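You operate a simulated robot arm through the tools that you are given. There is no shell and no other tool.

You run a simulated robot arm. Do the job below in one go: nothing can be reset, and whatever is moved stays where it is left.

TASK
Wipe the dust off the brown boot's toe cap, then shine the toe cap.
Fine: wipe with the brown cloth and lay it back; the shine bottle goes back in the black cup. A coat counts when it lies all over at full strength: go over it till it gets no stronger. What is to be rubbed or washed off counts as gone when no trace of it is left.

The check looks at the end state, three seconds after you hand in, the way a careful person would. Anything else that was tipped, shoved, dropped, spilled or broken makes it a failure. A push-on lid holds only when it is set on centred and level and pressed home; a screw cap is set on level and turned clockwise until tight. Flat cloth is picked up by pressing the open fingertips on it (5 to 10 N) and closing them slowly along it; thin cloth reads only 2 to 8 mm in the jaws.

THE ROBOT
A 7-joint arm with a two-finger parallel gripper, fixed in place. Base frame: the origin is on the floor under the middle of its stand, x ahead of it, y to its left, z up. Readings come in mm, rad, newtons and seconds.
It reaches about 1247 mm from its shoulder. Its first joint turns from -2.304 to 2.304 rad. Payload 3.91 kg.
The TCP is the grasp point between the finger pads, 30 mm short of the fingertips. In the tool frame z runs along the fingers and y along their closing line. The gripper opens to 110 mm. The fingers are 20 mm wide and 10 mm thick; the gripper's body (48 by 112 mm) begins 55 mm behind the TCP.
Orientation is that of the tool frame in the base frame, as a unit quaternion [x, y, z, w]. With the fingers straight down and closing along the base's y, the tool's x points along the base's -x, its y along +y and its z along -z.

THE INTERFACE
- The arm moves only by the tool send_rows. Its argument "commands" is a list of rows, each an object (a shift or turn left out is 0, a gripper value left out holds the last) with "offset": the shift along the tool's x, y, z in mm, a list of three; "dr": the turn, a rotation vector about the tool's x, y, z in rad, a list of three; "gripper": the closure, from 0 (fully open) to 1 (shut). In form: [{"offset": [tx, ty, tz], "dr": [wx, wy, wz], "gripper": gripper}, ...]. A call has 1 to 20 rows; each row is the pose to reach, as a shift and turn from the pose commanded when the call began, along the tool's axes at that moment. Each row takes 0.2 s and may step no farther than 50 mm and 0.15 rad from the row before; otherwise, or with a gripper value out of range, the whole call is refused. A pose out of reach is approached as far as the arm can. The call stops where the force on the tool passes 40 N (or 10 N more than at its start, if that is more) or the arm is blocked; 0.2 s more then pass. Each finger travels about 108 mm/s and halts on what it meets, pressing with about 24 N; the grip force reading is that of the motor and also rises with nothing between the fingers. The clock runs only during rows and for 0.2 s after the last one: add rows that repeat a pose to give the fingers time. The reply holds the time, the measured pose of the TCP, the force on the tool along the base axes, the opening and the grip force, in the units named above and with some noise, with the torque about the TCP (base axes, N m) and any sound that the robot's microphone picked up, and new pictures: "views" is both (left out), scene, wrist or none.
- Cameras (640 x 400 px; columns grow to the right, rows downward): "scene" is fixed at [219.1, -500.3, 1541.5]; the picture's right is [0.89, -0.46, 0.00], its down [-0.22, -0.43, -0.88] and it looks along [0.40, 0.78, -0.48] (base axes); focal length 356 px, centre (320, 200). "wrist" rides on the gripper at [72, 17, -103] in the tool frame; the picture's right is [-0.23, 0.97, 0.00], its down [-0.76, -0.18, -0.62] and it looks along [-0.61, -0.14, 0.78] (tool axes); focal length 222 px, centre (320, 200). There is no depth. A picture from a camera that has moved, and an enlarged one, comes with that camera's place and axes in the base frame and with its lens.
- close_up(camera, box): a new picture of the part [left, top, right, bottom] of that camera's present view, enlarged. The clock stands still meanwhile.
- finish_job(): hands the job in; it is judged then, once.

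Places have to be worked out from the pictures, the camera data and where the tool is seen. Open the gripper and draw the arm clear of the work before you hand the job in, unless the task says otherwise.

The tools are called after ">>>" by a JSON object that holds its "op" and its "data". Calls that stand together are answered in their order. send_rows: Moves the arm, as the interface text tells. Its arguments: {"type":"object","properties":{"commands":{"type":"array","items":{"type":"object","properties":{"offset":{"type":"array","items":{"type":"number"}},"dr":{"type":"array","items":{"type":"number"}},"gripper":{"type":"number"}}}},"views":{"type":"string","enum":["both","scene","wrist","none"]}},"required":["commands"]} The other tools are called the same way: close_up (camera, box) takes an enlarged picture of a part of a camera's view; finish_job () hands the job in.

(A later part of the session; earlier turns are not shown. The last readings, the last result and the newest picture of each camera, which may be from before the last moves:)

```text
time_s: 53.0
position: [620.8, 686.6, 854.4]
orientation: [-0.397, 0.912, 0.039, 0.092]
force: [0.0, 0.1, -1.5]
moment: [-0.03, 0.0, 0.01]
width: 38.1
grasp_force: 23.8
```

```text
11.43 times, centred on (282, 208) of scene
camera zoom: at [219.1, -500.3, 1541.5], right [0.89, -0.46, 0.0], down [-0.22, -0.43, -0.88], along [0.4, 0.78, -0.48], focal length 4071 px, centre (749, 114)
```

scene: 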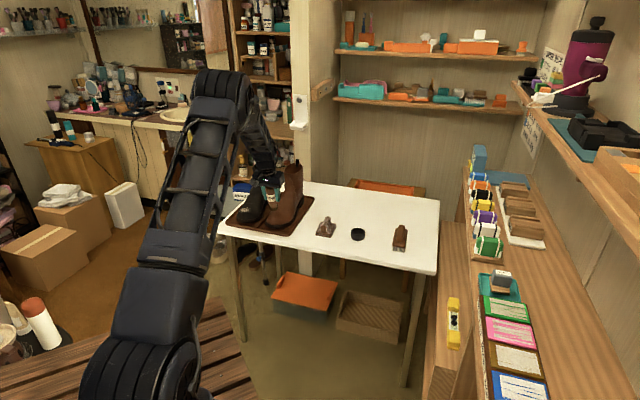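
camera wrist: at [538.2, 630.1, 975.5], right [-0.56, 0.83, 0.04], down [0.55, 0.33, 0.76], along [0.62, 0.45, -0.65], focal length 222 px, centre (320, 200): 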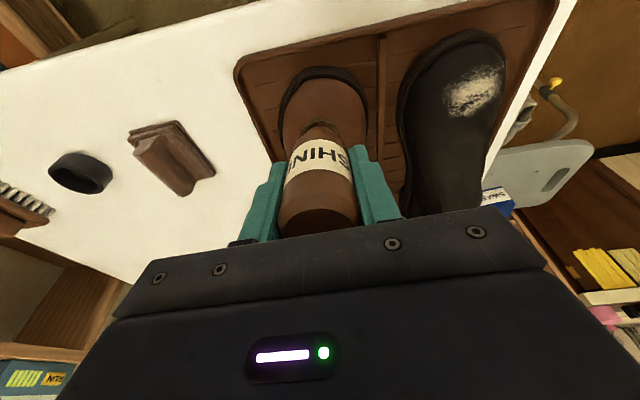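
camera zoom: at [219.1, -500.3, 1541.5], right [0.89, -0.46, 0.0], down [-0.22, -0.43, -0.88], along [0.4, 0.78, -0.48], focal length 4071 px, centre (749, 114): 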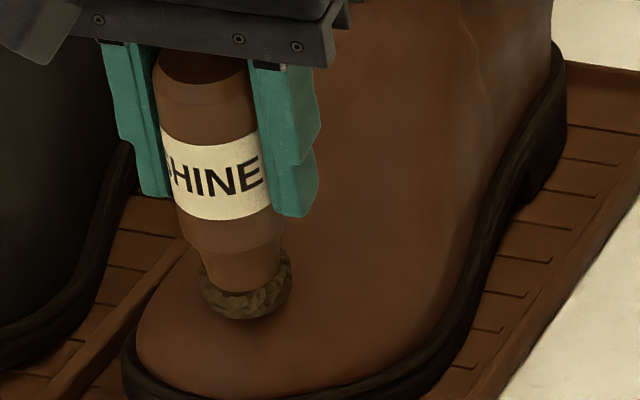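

The sponge is still about 15 mm toward the toe tip from the old patch centre and not touching. I'll shift back 13 mm along the boot, then continue down.

>>> {"op": "send_rows", "data": {"commands": [{"offset": [-7, 0, -1]}, {"offset": [-13, 0, -1]}, {"offset": [-13, 0, 0]}, {"offset": [-13, 0, 1]}, {"offset": [-13, 0, 2]}, {"offset": [-13, 0, 2]}], "views": "none"}}

```text
time_s: 54.4
position: [630.2, 696.6, 855.4]
orientation: [-0.397, 0.912, 0.039, 0.092]
force: [-0.4, 0.6, -1.3]
moment: [0.0, 0.0, -0.02]
width: 38.2
grasp_force: 24.0
```

>>> {"op": "send_rows", "data": {"commands": [{"offset": [0, 0, 1]}, {"offset": [0, 0, 2]}, {"offset": [0, 0, 2]}], "views": "none"}}

>>> {"op": "close_up", "data": {"camera": "scene", "box": [255, 190, 310, 225]}}

```text
time_s: 55.2
position: [632.7, 696.5, 854.1]
orientation: [-0.397, 0.913, 0.04, 0.092]
force: [-0.2, -1.4, -0.7]
moment: [-0.07, -0.04, -0.01]
width: 38.2
grasp_force: 23.6
```

```text
11.43 times, centred on (282, 208) of scene
camera zoom: at [219.1, -500.3, 1541.5], right [0.89, -0.46, 0.0], down [-0.22, -0.43, -0.88], along [0.4, 0.78, -0.48], focal length 4071 px, centre (749, 114)
```

zoom: 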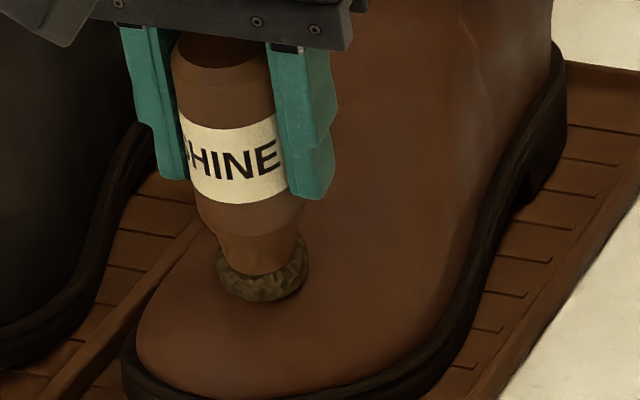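

>>> {"op": "send_rows", "data": {"commands": [{"offset": [0, 0, 1]}, {"offset": [0, 0, 2]}, {"offset": [0, 0, 2]}], "views": "none"}}

```text
time_s: 56.0
position: [632.7, 698.8, 853.5]
orientation: [-0.396, 0.913, 0.039, 0.093]
force: [-1.9, -1.8, 12.8]
moment: [-0.01, 0.31, 0.02]
width: 38.3
grasp_force: 23.7
```

Contact made: ~14 N, with the moment showing the sponge touching at its front-left edge, so my tilt is a bit too steep. I'll reduce the tilt by 0.08 rad pivoting about the tip and check the contact again.

>>> {"op": "send_rows", "data": {"commands": [{"offset": [-3, 0, -2], "dr": [0, 0.04, 0]}, {"offset": [-6, 2, -2], "dr": [0, 0.08, 0]}, {"offset": [-6, 3, -1], "dr": [0, 0.08, 0]}, {"offset": [-6, 3, 0], "dr": [0, 0.08, 0]}, {"offset": [-6, 3, 0], "dr": [0, 0.08, 0]}], "views": "none"}}

>>> {"op": "close_up", "data": {"camera": "scene", "box": [255, 190, 310, 225]}}

```text
time_s: 57.2
position: [633.5, 704.0, 852.4]
orientation: [-0.398, 0.915, 0.024, 0.055]
force: [-1.2, -3.4, 5.2]
moment: [-0.14, 0.19, 0.07]
width: 38.5
grasp_force: 23.8
```

```text
11.43 times, centred on (282, 208) of scene
camera zoom: at [219.1, -500.3, 1541.5], right [0.89, -0.46, 0.0], down [-0.22, -0.43, -0.88], along [0.4, 0.78, -0.48], focal length 4071 px, centre (749, 114)
```

zoom: 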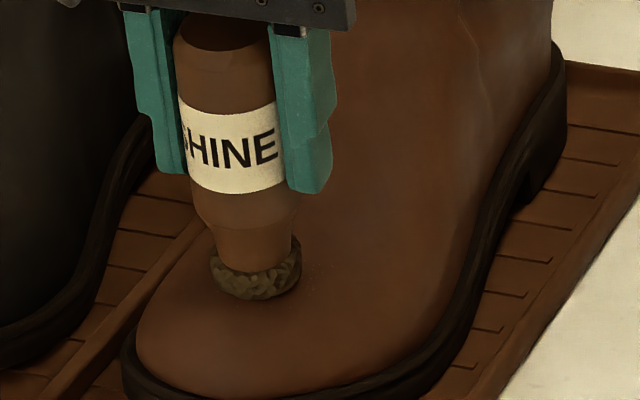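

Contact is now light (~7 N). I'll make a short set of strokes across and along the toe, then lift to see how the coat shows.

>>> {"op": "send_rows", "data": {"commands": [{"offset": [0, 6, 0.3]}, {"offset": [0, 12, 1]}, {"offset": [0, 6, 0.5]}, {"offset": [0, 0, 0.3]}, {"offset": [0, -6, 0.5]}, {"offset": [0, -12, 1]}, {"offset": [0, -18, 2]}, {"offset": [0, -12, 1]}, {"offset": [0, -6, 0.5]}, {"offset": [0, 0, 0.3]}, {"offset": [0, 6, 0.5]}, {"offset": [0, 12, 1]}, {"offset": [0, 0, 0]}], "views": "none"}}

>>> {"op": "close_up", "data": {"camera": "scene", "box": [255, 190, 310, 225]}}

```text
time_s: 60.0
position: [631.0, 705.2, 852.5]
orientation: [-0.399, 0.915, 0.024, 0.054]
force: [-4.6, 3.3, 6.3]
moment: [0.3, 0.48, -0.01]
width: 38.2
grasp_force: 23.8
```

```text
11.43 times, centred on (282, 208) of scene
camera zoom: at [219.1, -500.3, 1541.5], right [0.89, -0.46, 0.0], down [-0.22, -0.43, -0.88], along [0.4, 0.78, -0.48], focal length 4071 px, centre (749, 114)
```

zoom: 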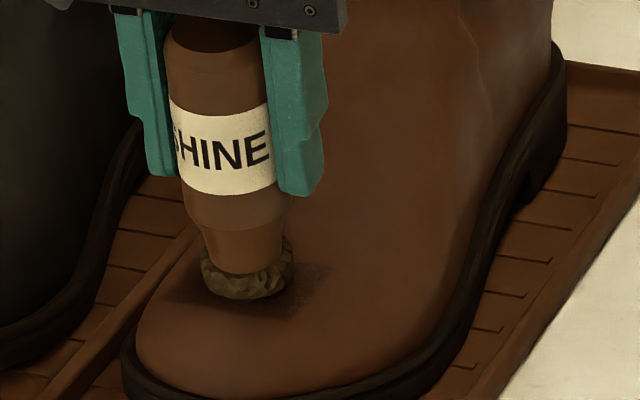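

A darker coat is appearing where the sponge passed. I'll lift briefly to see the covered band and how the edges sit relative to the toe cap.

>>> {"op": "send_rows", "data": {"commands": [{"offset": [0, 0, -10]}, {"offset": [5, 0, -40]}, {"offset": [5, 0, -70]}, {"offset": [5, 0, -70]}]}}

>>> {"op": "close_up", "data": {"camera": "scene", "box": [260, 195, 308, 225]}}

>>> {"op": "close_up", "data": {"camera": "wrist", "box": [240, 30, 420, 200]}}

```text
time_s: 61.0
position: [623.0, 693.1, 922.2]
orientation: [-0.398, 0.915, 0.023, 0.056]
force: [1.0, 0.1, -1.2]
moment: [0.03, 0.05, 0.01]
width: 38.4
grasp_force: 23.7
camera wrist: at [552.5, 644.1, 1015.0], right [-0.56, 0.83, 0.03], down [0.59, 0.38, 0.71], along [0.58, 0.41, -0.7], focal length 222 px, centre (320, 200)
```

scene: 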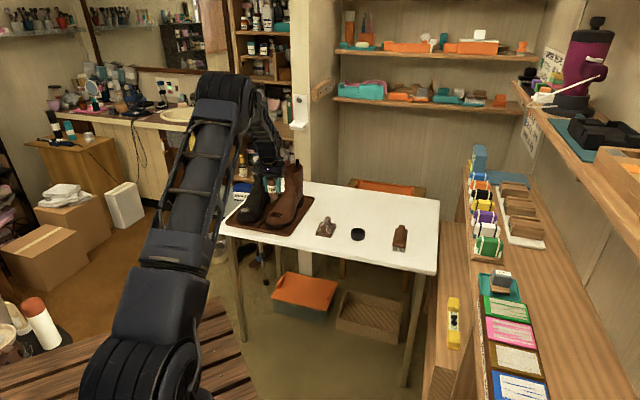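
wrist: 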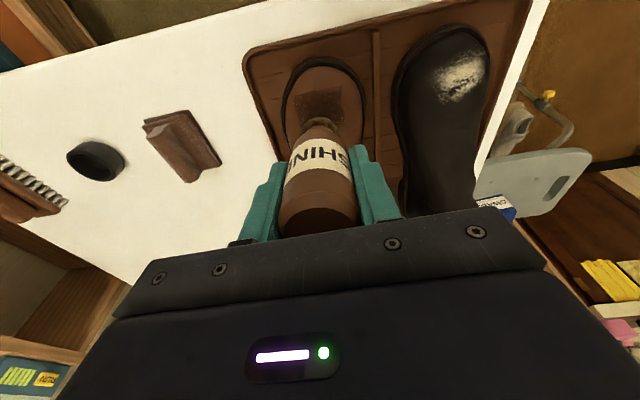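

```text
13.33 times, centred on (284, 210) of scene
camera zoom: at [219.1, -500.3, 1541.5], right [0.89, -0.46, 0.0], down [-0.22, -0.43, -0.88], along [0.4, 0.78, -0.48], focal length 4749 px, centre (800, 67)
```

zoom: 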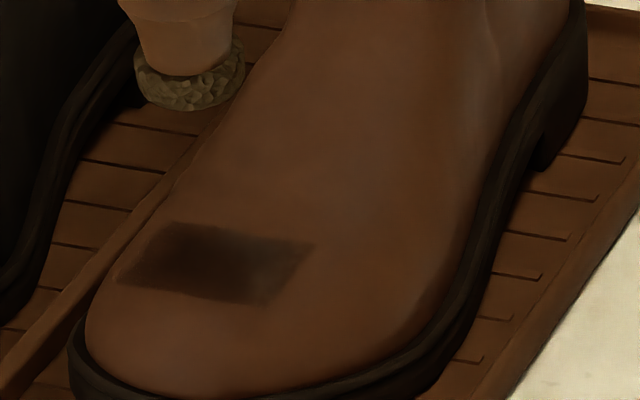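

```text
2.35 times, centred on (330, 115) of wrist
camera zoom: at [552.5, 644.1, 1015.0], right [-0.56, 0.83, 0.03], down [0.59, 0.38, 0.71], along [0.58, 0.41, -0.7], focal length 523 px, centre (296, 400)
```

zoom: 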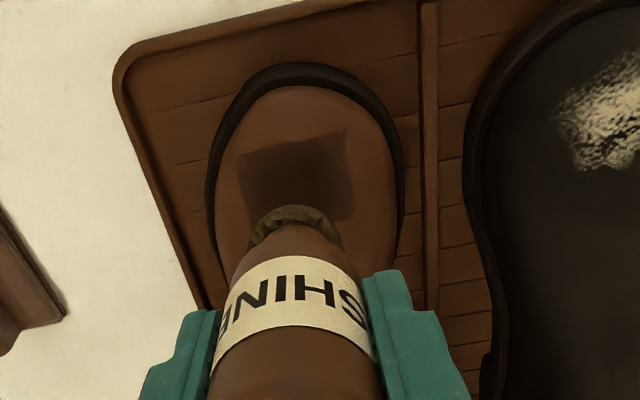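

The coat shows as a darker rectangle on the toe (same area as the dust was), strongest in the middle and weaker at the side edges. I'll go back down to the same contact height and make longer strokes across it.

>>> {"op": "send_rows", "data": {"commands": [{"offset": [-5, 0, 40]}, {"offset": [-5, 0, 60]}, {"offset": [-5, 0, 68]}, {"offset": [-5, 0, 70]}, {"offset": [-5, 8, 70.3]}, {"offset": [-5, 16, 71]}, {"offset": [-5, 22, 71.5]}, {"offset": [-5, 14, 71]}, {"offset": [-5, 6, 70.4]}, {"offset": [-5, -2, 70.3]}, {"offset": [-5, -10, 70.6]}, {"offset": [-5, -18, 71.2]}, {"offset": [-5, -24, 72]}, {"offset": [-5, -16, 71.2]}, {"offset": [-5, -8, 70.6]}, {"offset": [-5, 0, 70]}], "views": "none"}}

>>> {"op": "close_up", "data": {"camera": "scene", "box": [255, 190, 310, 225]}}

```text
time_s: 64.4
position: [632.1, 704.8, 852.4]
orientation: [-0.398, 0.915, 0.024, 0.056]
force: [4.2, -5.0, 8.1]
moment: [-0.25, -0.15, -0.01]
width: 38.2
grasp_force: 24.6
```

```text
11.43 times, centred on (282, 208) of scene
camera zoom: at [219.1, -500.3, 1541.5], right [0.89, -0.46, 0.0], down [-0.22, -0.43, -0.88], along [0.4, 0.78, -0.48], focal length 4071 px, centre (749, 114)
```

zoom: 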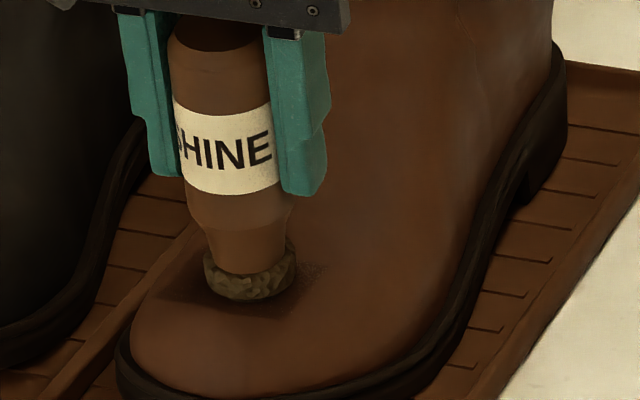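

The toe edge seems to have shifted about 2 mm sideways from stroke friction, so I'll lighten the pressure. I'll raise slightly, lift off, and look at the coat and boot now.

>>> {"op": "send_rows", "data": {"commands": [{"offset": [0, 0, -5]}, {"offset": [0, 0, -35]}, {"offset": [5, 0, -70]}, {"offset": [5, 0, -70]}], "views": "none"}}

>>> {"op": "close_up", "data": {"camera": "scene", "box": [260, 195, 308, 225]}}

>>> {"op": "close_up", "data": {"camera": "wrist", "box": [240, 30, 420, 200]}}

>>> {"op": "close_up", "data": {"camera": "scene", "box": [235, 150, 355, 240]}}

```text
time_s: 65.4
position: [625.2, 694.2, 921.0]
orientation: [-0.398, 0.915, 0.023, 0.055]
force: [0.6, 0.7, -2.3]
moment: [-0.04, 0.01, 0.02]
width: 38.5
grasp_force: 23.5
```

```text
13.33 times, centred on (284, 210) of scene
camera zoom: at [219.1, -500.3, 1541.5], right [0.89, -0.46, 0.0], down [-0.22, -0.43, -0.88], along [0.4, 0.78, -0.48], focal length 4749 px, centre (800, 67)
```

zoom: 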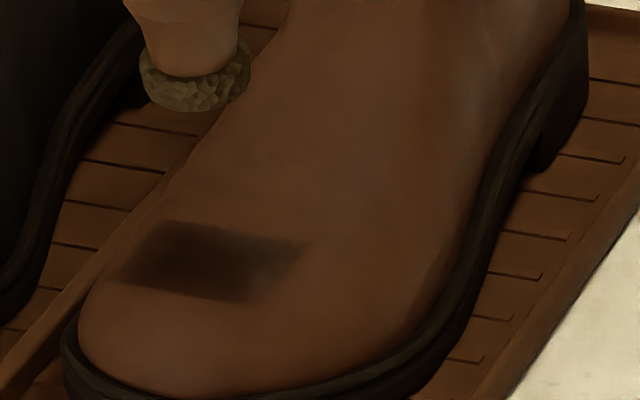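

```text
2.35 times, centred on (330, 115) of wrist
camera zoom: at [554.4, 644.1, 1014.2], right [-0.56, 0.83, 0.03], down [0.59, 0.38, 0.71], along [0.58, 0.41, -0.7], focal length 523 px, centre (296, 400)
```

zoom: 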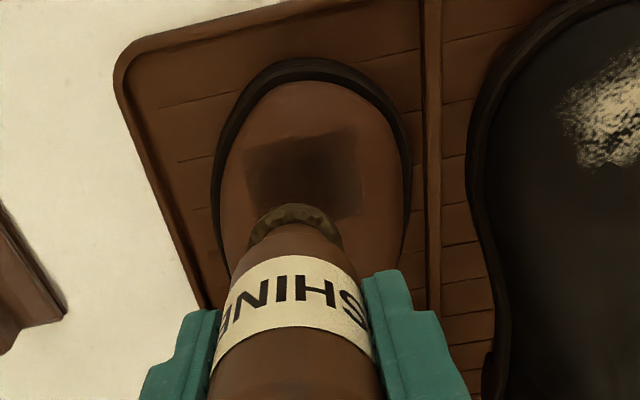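

```text
4.44 times, centred on (295, 195) of scene
camera zoom: at [219.1, -500.3, 1541.5], right [0.89, -0.46, 0.0], down [-0.22, -0.43, -0.88], along [0.4, 0.78, -0.48], focal length 1583 px, centre (431, 222)
```

zoom: 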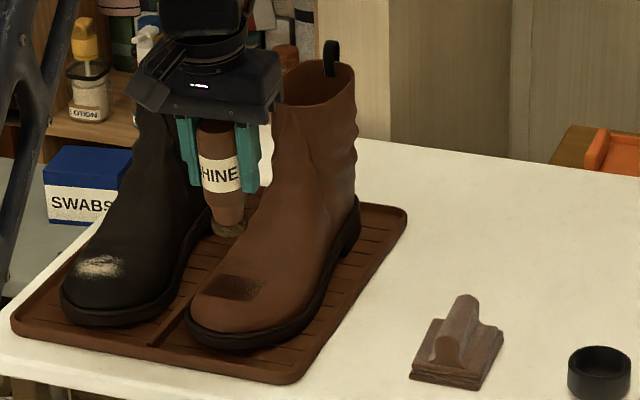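

The coat's centre is dark but both side edges are lighter, and the toe has swung about 2–3 mm left. I'll tilt slightly sideways to treat the right part first, using light, right-going strokes that also tend to bring the toe back. First a careful descent.

>>> {"op": "send_rows", "data": {"commands": [{"offset": [-5, -12, 20], "dr": [-0.07, 0, 0]}, {"offset": [-5, -25, 45], "dr": [-0.14, 0, 0]}, {"offset": [-5, -25, 62], "dr": [-0.14, 0, 0]}, {"offset": [-5, -25, 67], "dr": [-0.14, 0, 0]}, {"offset": [-5, -25, 67], "dr": [-0.14, 0, 0]}], "views": "none"}}

>>> {"op": "close_up", "data": {"camera": "scene", "box": [260, 195, 308, 225]}}

```text
time_s: 66.6
position: [649.8, 685.8, 854.8]
orientation: [-0.401, 0.911, 0.088, 0.028]
force: [-0.1, -0.8, -1.1]
moment: [-0.04, 0.0, 0.04]
width: 38.2
grasp_force: 23.6
```

```text
13.33 times, centred on (284, 210) of scene
camera zoom: at [219.1, -500.3, 1541.5], right [0.89, -0.46, 0.0], down [-0.22, -0.43, -0.88], along [0.4, 0.78, -0.48], focal length 4749 px, centre (800, 67)
```

zoom: 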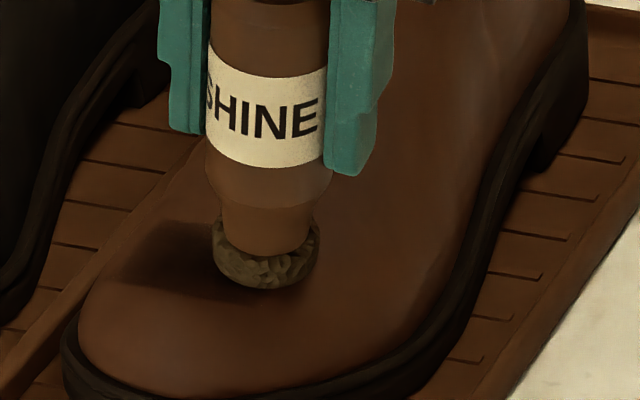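

>>> {"op": "send_rows", "data": {"commands": [{"offset": [0, 0, 1]}, {"offset": [0, 0, 2]}, {"offset": [0, 0, 3]}, {"offset": [0, 0, 3]}], "views": "none"}}

```text
time_s: 67.6
position: [649.7, 687.3, 850.9]
orientation: [-0.401, 0.911, 0.087, 0.027]
force: [-0.2, -0.1, -1.7]
moment: [-0.01, -0.01, 0.05]
width: 38.1
grasp_force: 24.4
```

>>> {"op": "send_rows", "data": {"commands": [{"offset": [0, 0, 1]}, {"offset": [0, 0, 2]}, {"offset": [0, 0, 2]}], "views": "none"}}

```text
time_s: 68.4
position: [651.4, 686.9, 851.2]
orientation: [-0.401, 0.912, 0.087, 0.027]
force: [0.4, 0.2, -2.0]
moment: [0.03, 0.03, 0.0]
width: 38.2
grasp_force: 24.0
```

Not touching yet; a bit further down.

>>> {"op": "send_rows", "data": {"commands": [{"offset": [0, 0, 1]}, {"offset": [0, 0, 1.5]}, {"offset": [0, 0, 1.5]}], "views": "none"}}

```text
time_s: 69.2
position: [650.8, 687.8, 849.8]
orientation: [-0.401, 0.911, 0.088, 0.027]
force: [-1.8, -5.8, 11.8]
moment: [-0.06, 0.28, 0.11]
width: 38.0
grasp_force: 24.5
```

The sponge's left edge touches first here too, so the surface falls away more to the right. I'll add another 0.14 rad sideways tilt about the tip and re-approach.

>>> {"op": "send_rows", "data": {"commands": [{"offset": [0, -1, -4]}, {"offset": [0, -6, -4], "dr": [-0.07, 0, 0]}, {"offset": [0, -11, -3], "dr": [-0.14, 0, 0]}, {"offset": [0, -11, -1], "dr": [-0.14, 0, 0]}, {"offset": [0, -11, 0], "dr": [-0.14, 0, 0]}, {"offset": [0, -11, 0], "dr": [-0.14, 0, 0]}], "views": "none"}}

>>> {"op": "close_up", "data": {"camera": "scene", "box": [260, 195, 308, 225]}}

```text
time_s: 70.6
position: [659.0, 679.1, 848.4]
orientation: [-0.402, 0.903, 0.152, -0.001]
force: [-0.1, 0.0, -1.6]
moment: [-0.02, 0.03, -0.03]
width: 38.3
grasp_force: 24.3
```

```text
13.33 times, centred on (284, 210) of scene
camera zoom: at [219.1, -500.3, 1541.5], right [0.89, -0.46, 0.0], down [-0.22, -0.43, -0.88], along [0.4, 0.78, -0.48], focal length 4749 px, centre (800, 67)
```

zoom: 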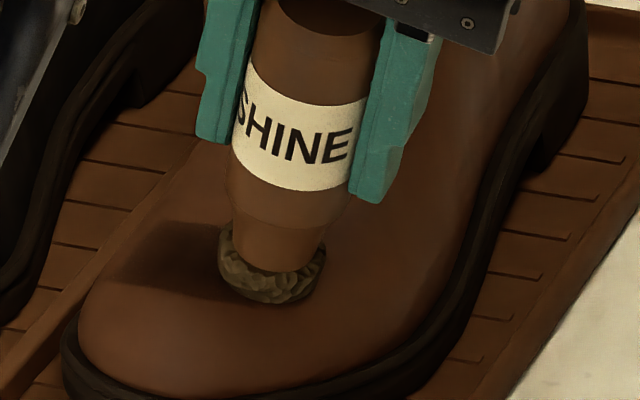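

>>> {"op": "send_rows", "data": {"commands": [{"offset": [0, 0, 0.7]}, {"offset": [0, 0, 1.4]}, {"offset": [0, 0, 1.4]}], "views": "none"}}

```text
time_s: 71.4
position: [658.6, 680.3, 847.4]
orientation: [-0.402, 0.903, 0.15, 0.0]
force: [0.2, -0.9, -1.2]
moment: [-0.02, -0.01, -0.01]
width: 38.2
grasp_force: 23.5
```

>>> {"op": "send_rows", "data": {"commands": [{"offset": [0, 0, 0.7]}, {"offset": [0, 0, 1.2]}, {"offset": [0, 0, 1.2]}], "views": "none"}}

```text
time_s: 72.2
position: [659.7, 681.5, 846.0]
orientation: [-0.402, 0.903, 0.153, 0.0]
force: [-0.2, -5.0, 11.1]
moment: [0.2, 0.19, 0.07]
width: 38.1
grasp_force: 23.4
```

Contact at ~12 N. I'll lighten slightly and make right-going strokes over the right part of the rectangle at a few positions along the boot, lifting on the return.

>>> {"op": "send_rows", "data": {"commands": [{"offset": [0, 0, -0.6]}, {"offset": [0, -5, -0.5]}, {"offset": [0, -10, -0.3]}, {"offset": [0, -14, 0]}, {"offset": [0, -14, -4]}, {"offset": [6, 6, -4]}, {"offset": [6, 4, -0.4]}, {"offset": [6, -2, -0.4]}, {"offset": [6, -8, -0.2]}, {"offset": [6, -14, 0]}, {"offset": [6, -14, -4]}, {"offset": [-6, 6, -4]}, {"offset": [-6, 4, -0.8]}, {"offset": [-6, -2, -0.8]}, {"offset": [-6, -8, -0.4]}, {"offset": [-6, -14, 0]}, {"offset": [-6, -14, -6]}, {"offset": [0, 0, -30]}, {"offset": [0, 30, -50]}], "views": "none"}}

>>> {"op": "close_up", "data": {"camera": "scene", "box": [260, 195, 308, 225]}}

>>> {"op": "close_up", "data": {"camera": "wrist", "box": [240, 30, 420, 200]}}

```text
time_s: 76.2
position: [643.4, 685.0, 902.8]
orientation: [-0.401, 0.903, 0.15, 0.0]
force: [0.3, 0.2, -2.0]
moment: [0.03, -0.01, 0.03]
width: 38.4
grasp_force: 23.9
```

```text
13.33 times, centred on (284, 210) of scene
camera zoom: at [219.1, -500.3, 1541.5], right [0.89, -0.46, 0.0], down [-0.22, -0.43, -0.88], along [0.4, 0.78, -0.48], focal length 4749 px, centre (800, 67)
```

zoom: 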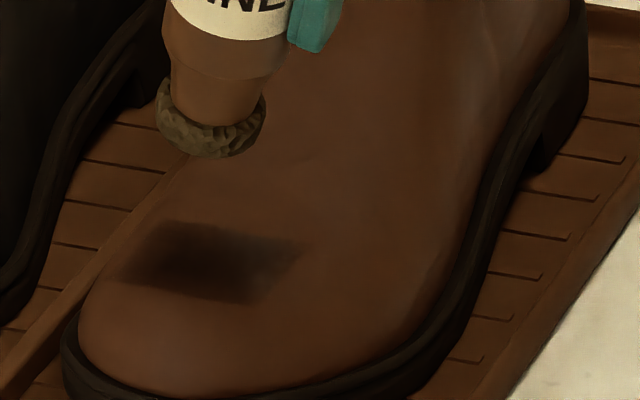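

```text
2.35 times, centred on (330, 115) of wrist
camera zoom: at [594.6, 614.9, 995.6], right [-0.55, 0.78, 0.29], down [0.72, 0.27, 0.64], along [0.42, 0.56, -0.71], focal length 523 px, centre (296, 400)
```

zoom: 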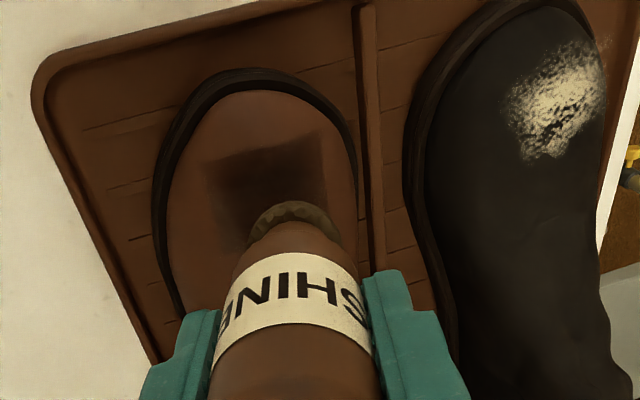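

>>> {"op": "close_up", "data": {"camera": "scene", "box": [264, 207, 288, 222]}}

>>> {"op": "close_up", "data": {"camera": "wrist", "box": [310, 75, 400, 135]}}

```text
16.00 times, centred on (276, 214) of scene
camera zoom: at [219.1, -500.3, 1541.5], right [0.89, -0.46, 0.0], down [-0.22, -0.43, -0.88], along [0.4, 0.78, -0.48], focal length 5699 px, centre (1024, -32)
```

zoom: 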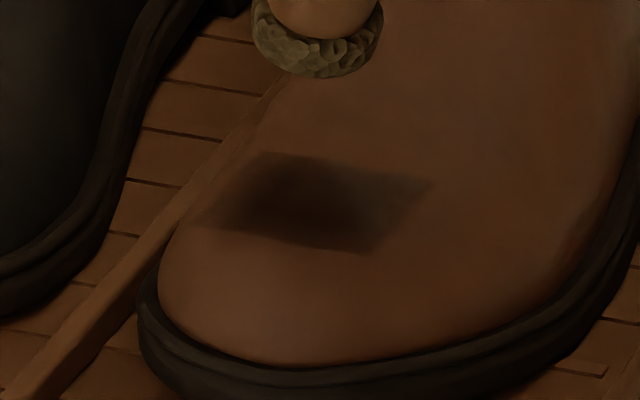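

```text
6.67 times, centred on (355, 105) of wrist
camera zoom: at [594.6, 614.9, 995.6], right [-0.55, 0.78, 0.29], down [0.72, 0.27, 0.64], along [0.42, 0.56, -0.71], focal length 1481 px, centre (87, 833)
```

zoom: 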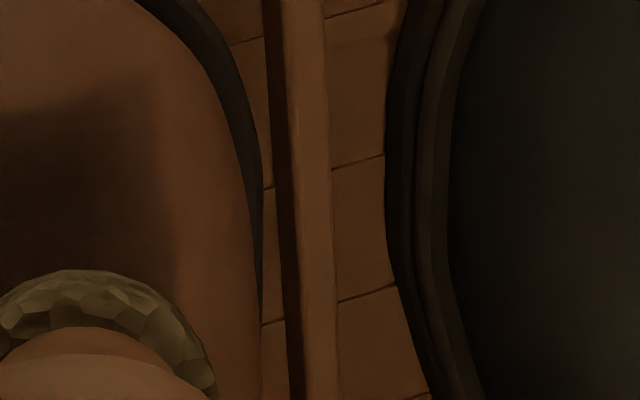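

Zoomed in, the middle is dark and both side ends are lighter. The tip needs to lie flatter on the right shoulder, so I'll tilt more (right and forward) about the tip and re-approach there.

>>> {"op": "send_rows", "data": {"commands": [{"offset": [3, -13, 15], "dr": [-0.06, -0.06, 0]}, {"offset": [9, -39, 30], "dr": [-0.12, -0.12, 0]}, {"offset": [9, -39, 44], "dr": [-0.12, -0.12, 0]}, {"offset": [9, -39, 47], "dr": [-0.12, -0.12, 0]}, {"offset": [9, -39, 47], "dr": [-0.12, -0.12, 0]}], "views": "none"}}

>>> {"op": "close_up", "data": {"camera": "scene", "box": [260, 195, 308, 225]}}

```text
time_s: 77.4
position: [659.2, 666.2, 843.6]
orientation: [-0.392, 0.891, 0.229, 0.029]
force: [1.0, 0.1, -1.0]
moment: [-0.01, 0.01, 0.01]
width: 38.3
grasp_force: 23.7
```

```text
13.33 times, centred on (284, 210) of scene
camera zoom: at [219.1, -500.3, 1541.5], right [0.89, -0.46, 0.0], down [-0.22, -0.43, -0.88], along [0.4, 0.78, -0.48], focal length 4749 px, centre (800, 67)
```

zoom: 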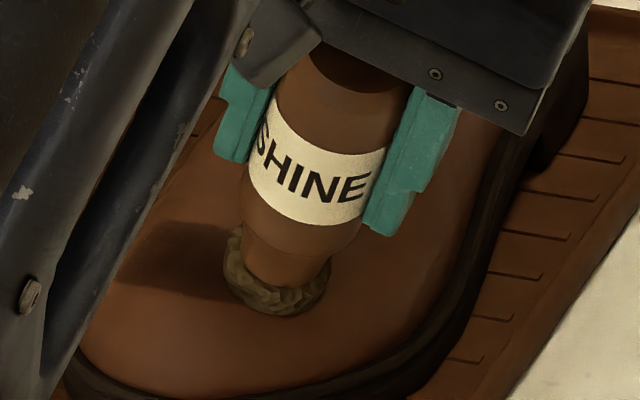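

>>> {"op": "send_rows", "data": {"commands": [{"offset": [0, 0, 0.8]}, {"offset": [0, 0, 1.6]}, {"offset": [0, 0, 2.2]}, {"offset": [0, 0, 2.2]}], "views": "none"}}

```text
time_s: 78.4
position: [658.7, 667.9, 841.4]
orientation: [-0.392, 0.891, 0.229, 0.029]
force: [0.0, -0.3, -0.9]
moment: [-0.03, -0.03, -0.01]
width: 38.3
grasp_force: 23.8
```

>>> {"op": "send_rows", "data": {"commands": [{"offset": [0, 0, 0.8]}, {"offset": [0, 0, 1.4]}, {"offset": [0, 0, 1.4]}], "views": "none"}}

```text
time_s: 79.2
position: [660.0, 669.6, 843.0]
orientation: [-0.391, 0.891, 0.229, 0.029]
force: [3.1, -8.2, 5.5]
moment: [-0.39, 0.03, 0.12]
width: 38.2
grasp_force: 23.7
```

Contact on the right shoulder (~10 N). I'll stroke along the boot's length here, then a bit further right, lightly.

>>> {"op": "send_rows", "data": {"commands": [{"offset": [0, 0, -0.4]}, {"offset": [6, 0, -0.4]}, {"offset": [10, 0, -0.2]}, {"offset": [4, 0, -0.4]}, {"offset": [-4, 0, -0.6]}, {"offset": [-10, 0, -0.8]}, {"offset": [-4, -3, -0.4]}, {"offset": [4, -3, -0.2]}, {"offset": [10, -3, 0]}, {"offset": [4, -6, 0]}, {"offset": [-4, -6, 0]}, {"offset": [-10, -6, -0.2]}, {"offset": [0, -6, 0]}, {"offset": [0, 0, -0.2]}], "views": "none"}}

>>> {"op": "close_up", "data": {"camera": "scene", "box": [260, 195, 308, 225]}}

```text
time_s: 82.2
position: [659.8, 669.8, 842.7]
orientation: [-0.391, 0.891, 0.228, 0.03]
force: [0.2, -0.1, -1.3]
moment: [-0.02, 0.0, -0.02]
width: 38.3
grasp_force: 23.8
```

```text
13.33 times, centred on (284, 210) of scene
camera zoom: at [219.1, -500.3, 1541.5], right [0.89, -0.46, 0.0], down [-0.22, -0.43, -0.88], along [0.4, 0.78, -0.48], focal length 4749 px, centre (800, 67)
```

zoom: 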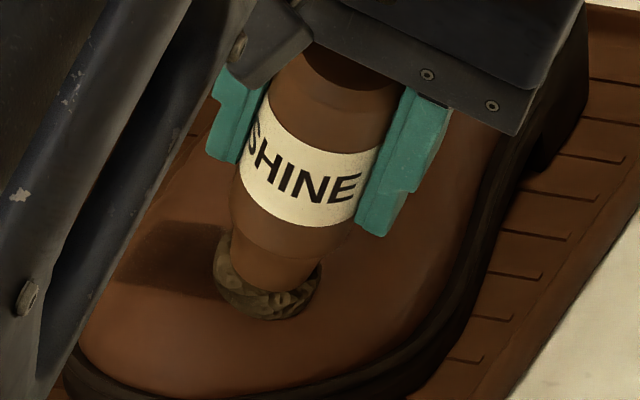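

>>> {"op": "send_rows", "data": {"commands": [{"offset": [0, 0, -10]}, {"offset": [0, 10, -40]}, {"offset": [0, 30, -70]}, {"offset": [0, 30, -70]}], "views": "scene"}}

>>> {"op": "close_up", "data": {"camera": "scene", "box": [264, 207, 288, 222]}}

>>> {"op": "close_up", "data": {"camera": "wrist", "box": [240, 30, 420, 200]}}

```text
time_s: 83.2
position: [646.6, 657.0, 913.8]
orientation: [-0.392, 0.891, 0.228, 0.029]
force: [-0.6, -0.1, -1.5]
moment: [-0.01, -0.02, 0.03]
width: 38.1
grasp_force: 24.3
```

scene: 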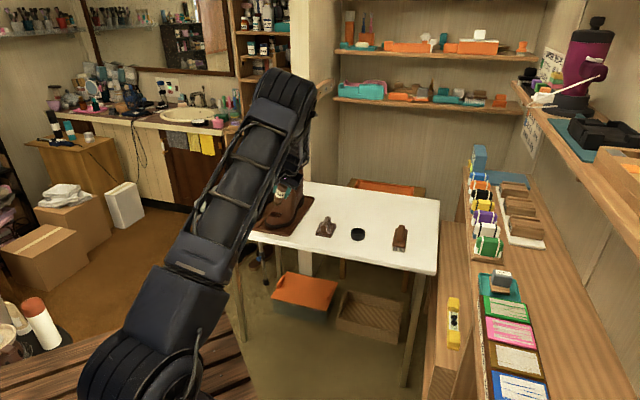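

```text
16.00 times, centred on (276, 214) of scene
camera zoom: at [219.1, -500.3, 1541.5], right [0.89, -0.46, 0.0], down [-0.22, -0.43, -0.88], along [0.4, 0.78, -0.48], focal length 5699 px, centre (1024, -32)
```

zoom: 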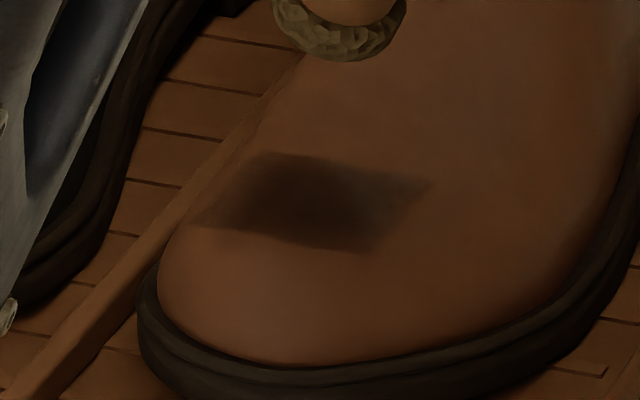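

```text
2.35 times, centred on (330, 115) of wrist
camera zoom: at [596.4, 573.0, 995.2], right [-0.54, 0.73, 0.43], down [0.73, 0.15, 0.66], along [0.42, 0.67, -0.61], focal length 523 px, centre (296, 400)
```

zoom: 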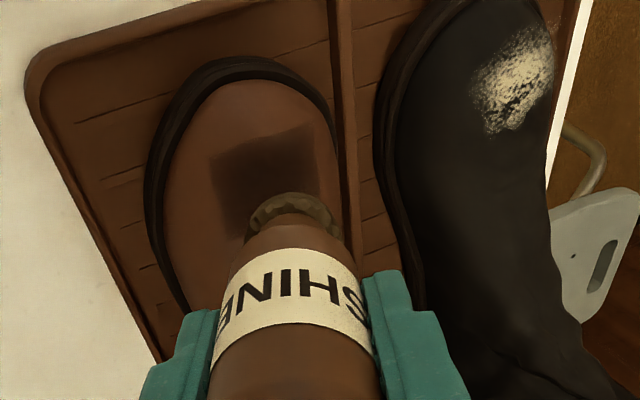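

>>> {"op": "close_up", "data": {"camera": "wrist", "box": [315, 70, 385, 130]}}

>>> {"op": "close_up", "data": {"camera": "scene", "box": [267, 210, 285, 219]}}

```text
6.67 times, centred on (350, 100) of wrist
camera zoom: at [596.4, 573.0, 995.2], right [-0.54, 0.73, 0.43], down [0.73, 0.15, 0.66], along [0.42, 0.67, -0.61], focal length 1481 px, centre (120, 867)
```

zoom: 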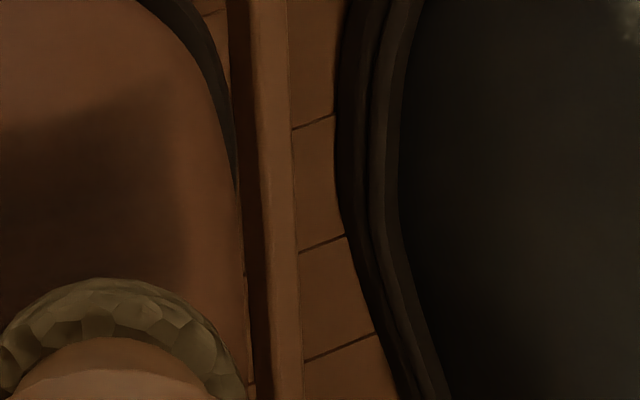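

```text
16.00 times, centred on (276, 214) of scene
camera zoom: at [219.1, -500.3, 1541.5], right [0.89, -0.46, 0.0], down [-0.22, -0.43, -0.88], along [0.4, 0.78, -0.48], focal length 5699 px, centre (1024, -32)
```

zoom: 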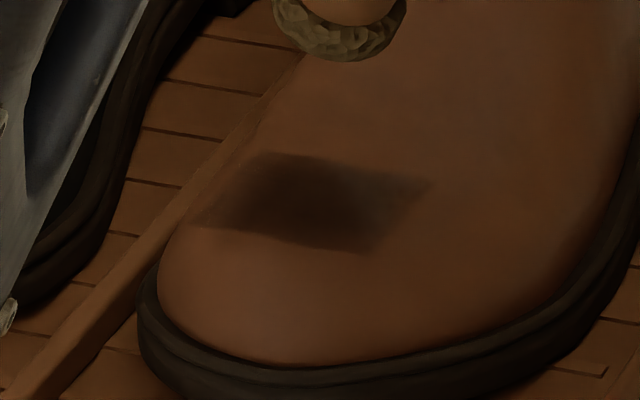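

To judge the coat I need an unobstructed view, so I'll level the tool and move to the right of the toe.

>>> {"op": "send_rows", "data": {"commands": [{"offset": [-1, -16, -7], "dr": [0.099, 0.059, 0.002]}, {"offset": [-3, -33, -14], "dr": [0.198, 0.118, 0.004]}, {"offset": [-4, -49, -21], "dr": [0.297, 0.177, 0.006]}, {"offset": [-5, -65, -28], "dr": [0.396, 0.236, 0.008]}, {"offset": [-5, -65, -28], "dr": [0.396, 0.236, 0.008]}]}}

>>> {"op": "close_up", "data": {"camera": "wrist", "box": [370, 30, 490, 130]}}

>>> {"op": "close_up", "data": {"camera": "scene", "box": [255, 190, 310, 225]}}

```text
time_s: 84.4
position: [698.9, 609.8, 915.1]
orientation: [-0.398, 0.917, 0.001, -0.001]
force: [-1.1, 0.5, -0.7]
moment: [-0.02, 0.0, 0.07]
width: 38.0
grasp_force: 24.5
camera wrist: at [637.3, 568.5, 1017.7], right [-0.56, 0.83, 0.0], down [0.65, 0.43, 0.62], along [0.52, 0.35, -0.78], focal length 222 px, centre (320, 200)
```

scene: 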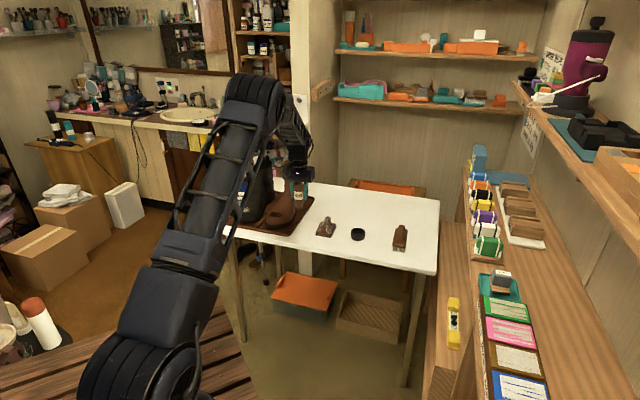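
wrist: 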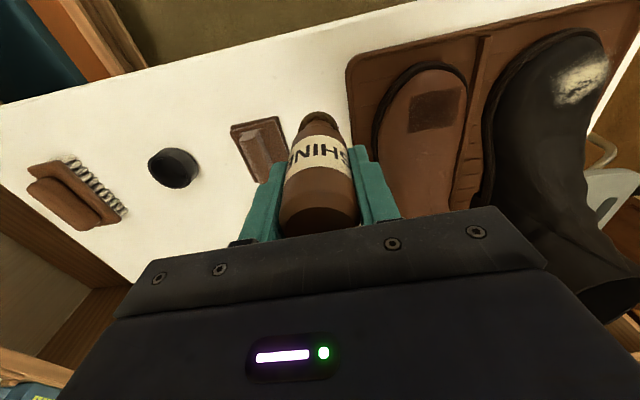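

```text
4.00 times, centred on (430, 80) of wrist
camera zoom: at [637.3, 568.5, 1017.7], right [-0.56, 0.83, 0.0], down [0.65, 0.43, 0.62], along [0.52, 0.35, -0.78], focal length 888 px, centre (-120, 680)
```

zoom: 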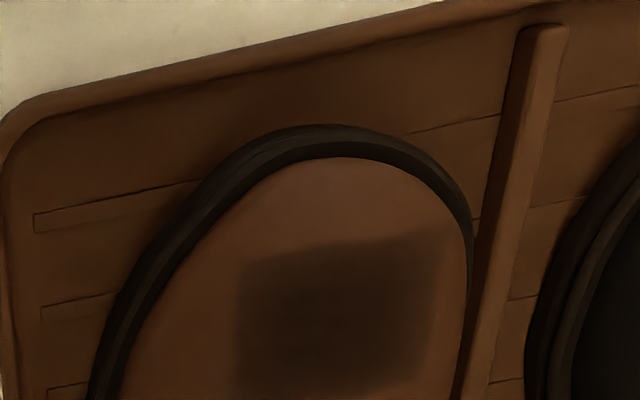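

```text
11.43 times, centred on (282, 208) of scene
camera zoom: at [219.1, -500.3, 1541.5], right [0.89, -0.46, 0.0], down [-0.22, -0.43, -0.88], along [0.4, 0.78, -0.48], focal length 4071 px, centre (749, 114)
```

zoom: 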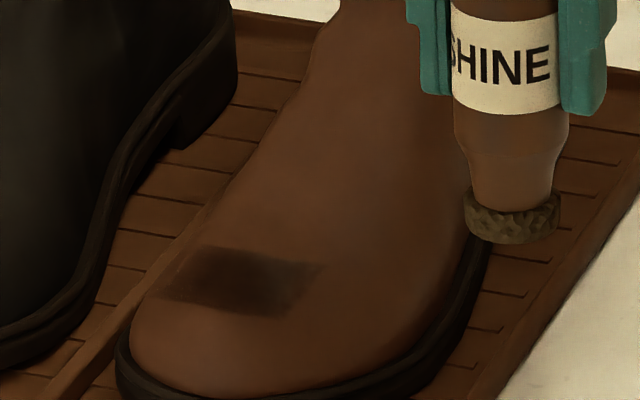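

>>> {"op": "close_up", "data": {"camera": "wrist", "box": [400, 80, 464, 140]}}

```text
6.67 times, centred on (432, 110) of wrist
camera zoom: at [637.3, 568.5, 1017.7], right [-0.56, 0.83, 0.0], down [0.65, 0.43, 0.62], along [0.52, 0.35, -0.78], focal length 1481 px, centre (-427, 800)
```

zoom: 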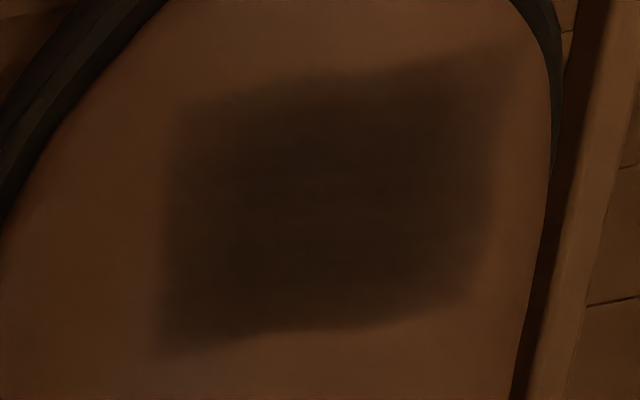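

This clear view shows the coat filling the rectangle, with the left and right margins slightly lighter than the middle. I'll now treat the left shoulder (boot's other side) with an opposite sideways tilt, hovering first.

>>> {"op": "send_rows", "data": {"commands": [{"offset": [-6, 38, 2], "dr": [0.06, -0.03, 0]}, {"offset": [-12, 76, 4], "dr": [0.125, -0.06, 0]}, {"offset": [-18, 114, 12], "dr": [0.19, -0.09, 0]}, {"offset": [-24, 150, 25], "dr": [0.25, -0.12, 0]}, {"offset": [-24, 150, 25], "dr": [0.25, -0.12, 0]}]}}

>>> {"op": "close_up", "data": {"camera": "scene", "box": [255, 190, 310, 225]}}

>>> {"op": "close_up", "data": {"camera": "wrist", "box": [240, 30, 420, 200]}}

```text
time_s: 85.6
position: [611.5, 729.6, 891.7]
orientation: [-0.394, 0.909, -0.088, 0.105]
force: [0.4, 1.1, -0.5]
moment: [0.0, 0.0, -0.01]
width: 37.9
grasp_force: 24.1
camera wrist: at [523.7, 696.5, 978.1], right [-0.53, 0.82, -0.21], down [0.47, 0.49, 0.74], along [0.71, 0.29, -0.64], focal length 222 px, centre (320, 200)
```

scene: 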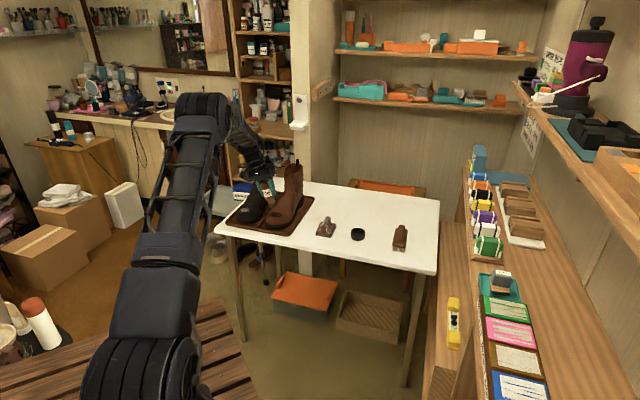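
wrist: 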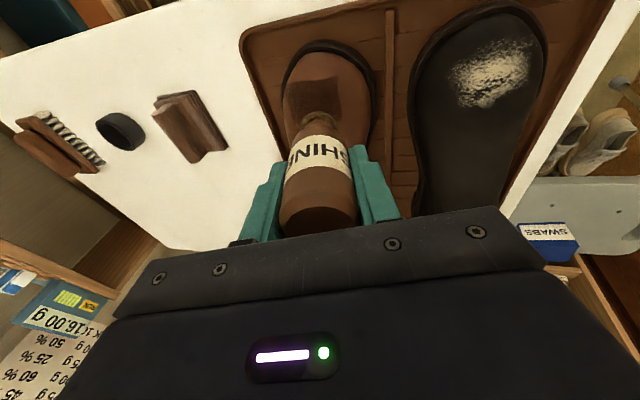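

```text
11.43 times, centred on (282, 208) of scene
camera zoom: at [219.1, -500.3, 1541.5], right [0.89, -0.46, 0.0], down [-0.22, -0.43, -0.88], along [0.4, 0.78, -0.48], focal length 4071 px, centre (749, 114)
```

zoom: 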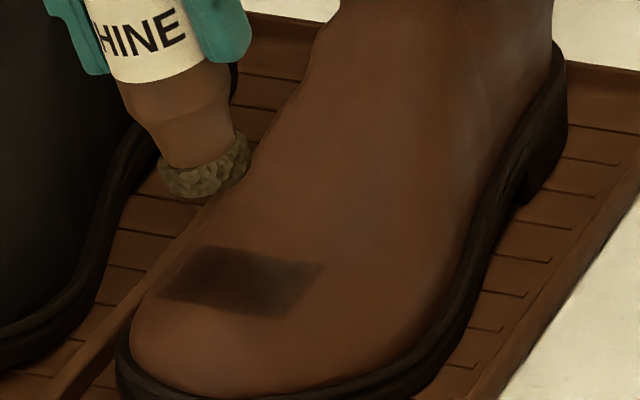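

```text
2.35 times, centred on (330, 115) of wrist
camera zoom: at [523.7, 696.5, 978.1], right [-0.53, 0.82, -0.21], down [0.47, 0.49, 0.74], along [0.71, 0.29, -0.64], focal length 523 px, centre (296, 400)
```

zoom: 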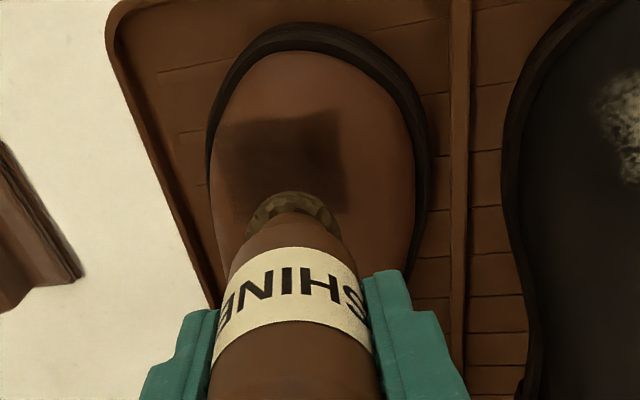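

The tip should land further left and a bit forward; I'll shift about 13 mm left and 6 mm forward, and descend to just above the left part of the rectangle.

>>> {"op": "send_rows", "data": {"commands": [{"offset": [3, 7, 8]}, {"offset": [6, 13, 18]}, {"offset": [6, 13, 26]}, {"offset": [6, 13, 26]}], "views": "none"}}

>>> {"op": "close_up", "data": {"camera": "scene", "box": [255, 190, 310, 225]}}

```text
time_s: 86.6
position: [601.5, 733.6, 863.4]
orientation: [-0.394, 0.909, -0.089, 0.105]
force: [-0.6, 0.4, -1.6]
moment: [-0.01, 0.02, 0.02]
width: 38.0
grasp_force: 24.7
```

```text
11.43 times, centred on (282, 208) of scene
camera zoom: at [219.1, -500.3, 1541.5], right [0.89, -0.46, 0.0], down [-0.22, -0.43, -0.88], along [0.4, 0.78, -0.48], focal length 4071 px, centre (749, 114)
```

zoom: 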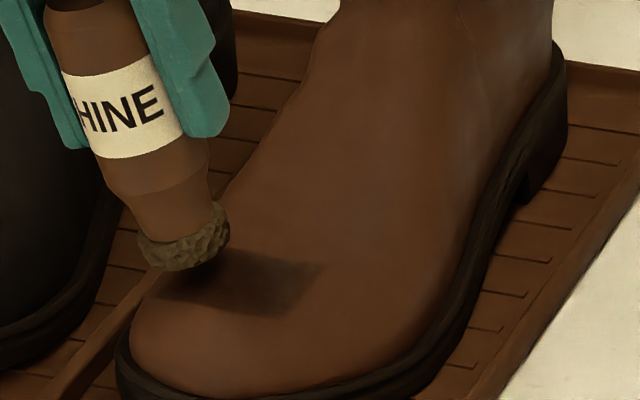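

>>> {"op": "send_rows", "data": {"commands": [{"offset": [0, 0, 2]}, {"offset": [0, 0, 4]}, {"offset": [0, 0, 5]}, {"offset": [0, 0, 5]}], "views": "none"}}

```text
time_s: 87.6
position: [602.9, 732.3, 858.8]
orientation: [-0.395, 0.909, -0.089, 0.105]
force: [-0.1, 0.2, -1.5]
moment: [0.05, 0.0, 0.02]
width: 37.9
grasp_force: 23.9
```

>>> {"op": "send_rows", "data": {"commands": [{"offset": [0, 0, 1]}, {"offset": [0, 0, 2]}, {"offset": [0, 0, 2.5]}, {"offset": [0, 0, 2.5]}], "views": "none"}}

>>> {"op": "close_up", "data": {"camera": "scene", "box": [255, 190, 310, 225]}}

```text
time_s: 88.6
position: [602.2, 733.3, 856.1]
orientation: [-0.395, 0.909, -0.087, 0.104]
force: [-1.0, -0.1, -1.7]
moment: [0.01, 0.0, 0.04]
width: 37.8
grasp_force: 24.0
```

```text
11.43 times, centred on (282, 208) of scene
camera zoom: at [219.1, -500.3, 1541.5], right [0.89, -0.46, 0.0], down [-0.22, -0.43, -0.88], along [0.4, 0.78, -0.48], focal length 4071 px, centre (749, 114)
```

zoom: 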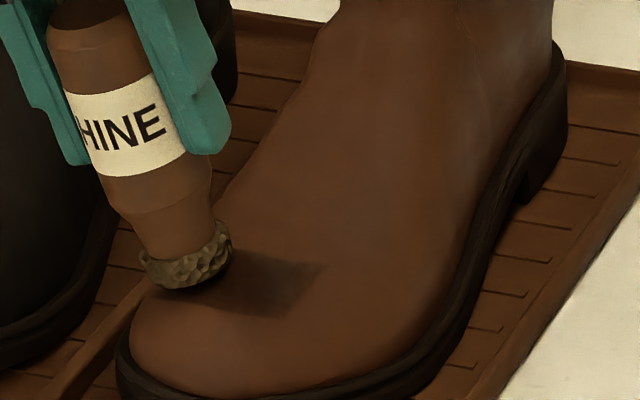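

>>> {"op": "send_rows", "data": {"commands": [{"offset": [0, 0, 0.8]}, {"offset": [0, 0, 1.5]}, {"offset": [0, 0, 1.5]}], "views": "none"}}

```text
time_s: 89.4
position: [602.1, 731.1, 854.5]
orientation: [-0.394, 0.909, -0.089, 0.105]
force: [-0.1, 0.5, -1.6]
moment: [0.05, 0.0, 0.03]
width: 37.8
grasp_force: 23.9
```

>>> {"op": "send_rows", "data": {"commands": [{"offset": [0, 0, 0.8]}, {"offset": [0, 0, 1.5]}, {"offset": [0, 0, 1.5]}], "views": "none"}}

```text
time_s: 90.2
position: [602.1, 731.1, 853.2]
orientation: [-0.395, 0.909, -0.089, 0.104]
force: [0.0, 0.3, -1.1]
moment: [0.0, 0.0, 0.04]
width: 38.0
grasp_force: 23.8
```

>>> {"op": "send_rows", "data": {"commands": [{"offset": [0, 0, 0.8]}, {"offset": [0, 0, 1.5]}, {"offset": [0, 0, 1.5]}], "views": "none"}}

>>> {"op": "close_up", "data": {"camera": "scene", "box": [255, 190, 310, 225]}}

```text
time_s: 91.0
position: [603.4, 731.4, 852.0]
orientation: [-0.394, 0.909, -0.089, 0.104]
force: [-1.7, 0.4, 0.2]
moment: [0.05, 0.12, -0.05]
width: 38.0
grasp_force: 24.3
```

```text
11.43 times, centred on (282, 208) of scene
camera zoom: at [219.1, -500.3, 1541.5], right [0.89, -0.46, 0.0], down [-0.22, -0.43, -0.88], along [0.4, 0.78, -0.48], focal length 4071 px, centre (749, 114)
```

zoom: 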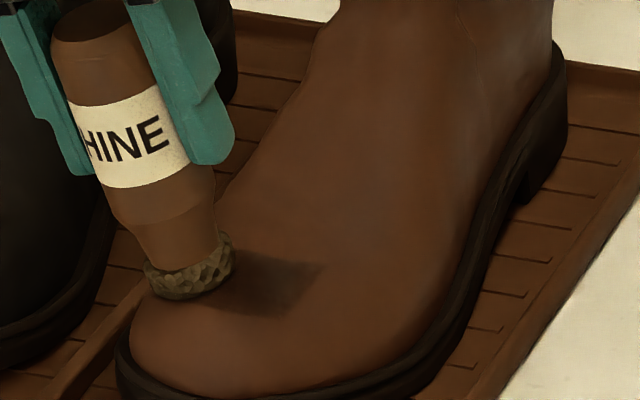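

Contact begins here on the left shoulder. I'll press 0.5 mm more and stroke along the boot's length, plus a right-going stroke toward the middle.

>>> {"op": "send_rows", "data": {"commands": [{"offset": [0, 0, 0.5]}, {"offset": [5, 0, 0.7]}, {"offset": [10, 0, 1.2]}, {"offset": [5, 0, 0.7]}, {"offset": [0, 0, 0.5]}, {"offset": [-5, 0, 0.5]}, {"offset": [-10, 0, 0.5]}, {"offset": [-5, 0, 0.5]}, {"offset": [0, -4, 0.4]}, {"offset": [5, -4, 0.6]}, {"offset": [10, -4, 1.1]}, {"offset": [5, -4, 0.6]}, {"offset": [-5, -4, 0.4]}, {"offset": [-10, -4, 0.4]}, {"offset": [0, 0, 0.5]}, {"offset": [0, -5, 0.3]}, {"offset": [0, -10, 0]}, {"offset": [0, -14, -0.5]}], "views": "none"}}

>>> {"op": "close_up", "data": {"camera": "scene", "box": [255, 190, 310, 225]}}

```text
time_s: 94.8
position: [614.1, 721.6, 856.0]
orientation: [-0.394, 0.909, -0.088, 0.105]
force: [-0.3, 0.0, -0.8]
moment: [0.0, 0.05, 0.05]
width: 37.4
grasp_force: 23.3
```

```text
11.43 times, centred on (282, 208) of scene
camera zoom: at [219.1, -500.3, 1541.5], right [0.89, -0.46, 0.0], down [-0.22, -0.43, -0.88], along [0.4, 0.78, -0.48], focal length 4071 px, centre (749, 114)
```

zoom: 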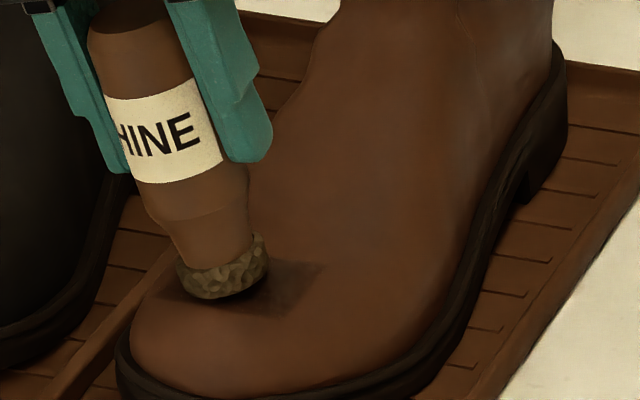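

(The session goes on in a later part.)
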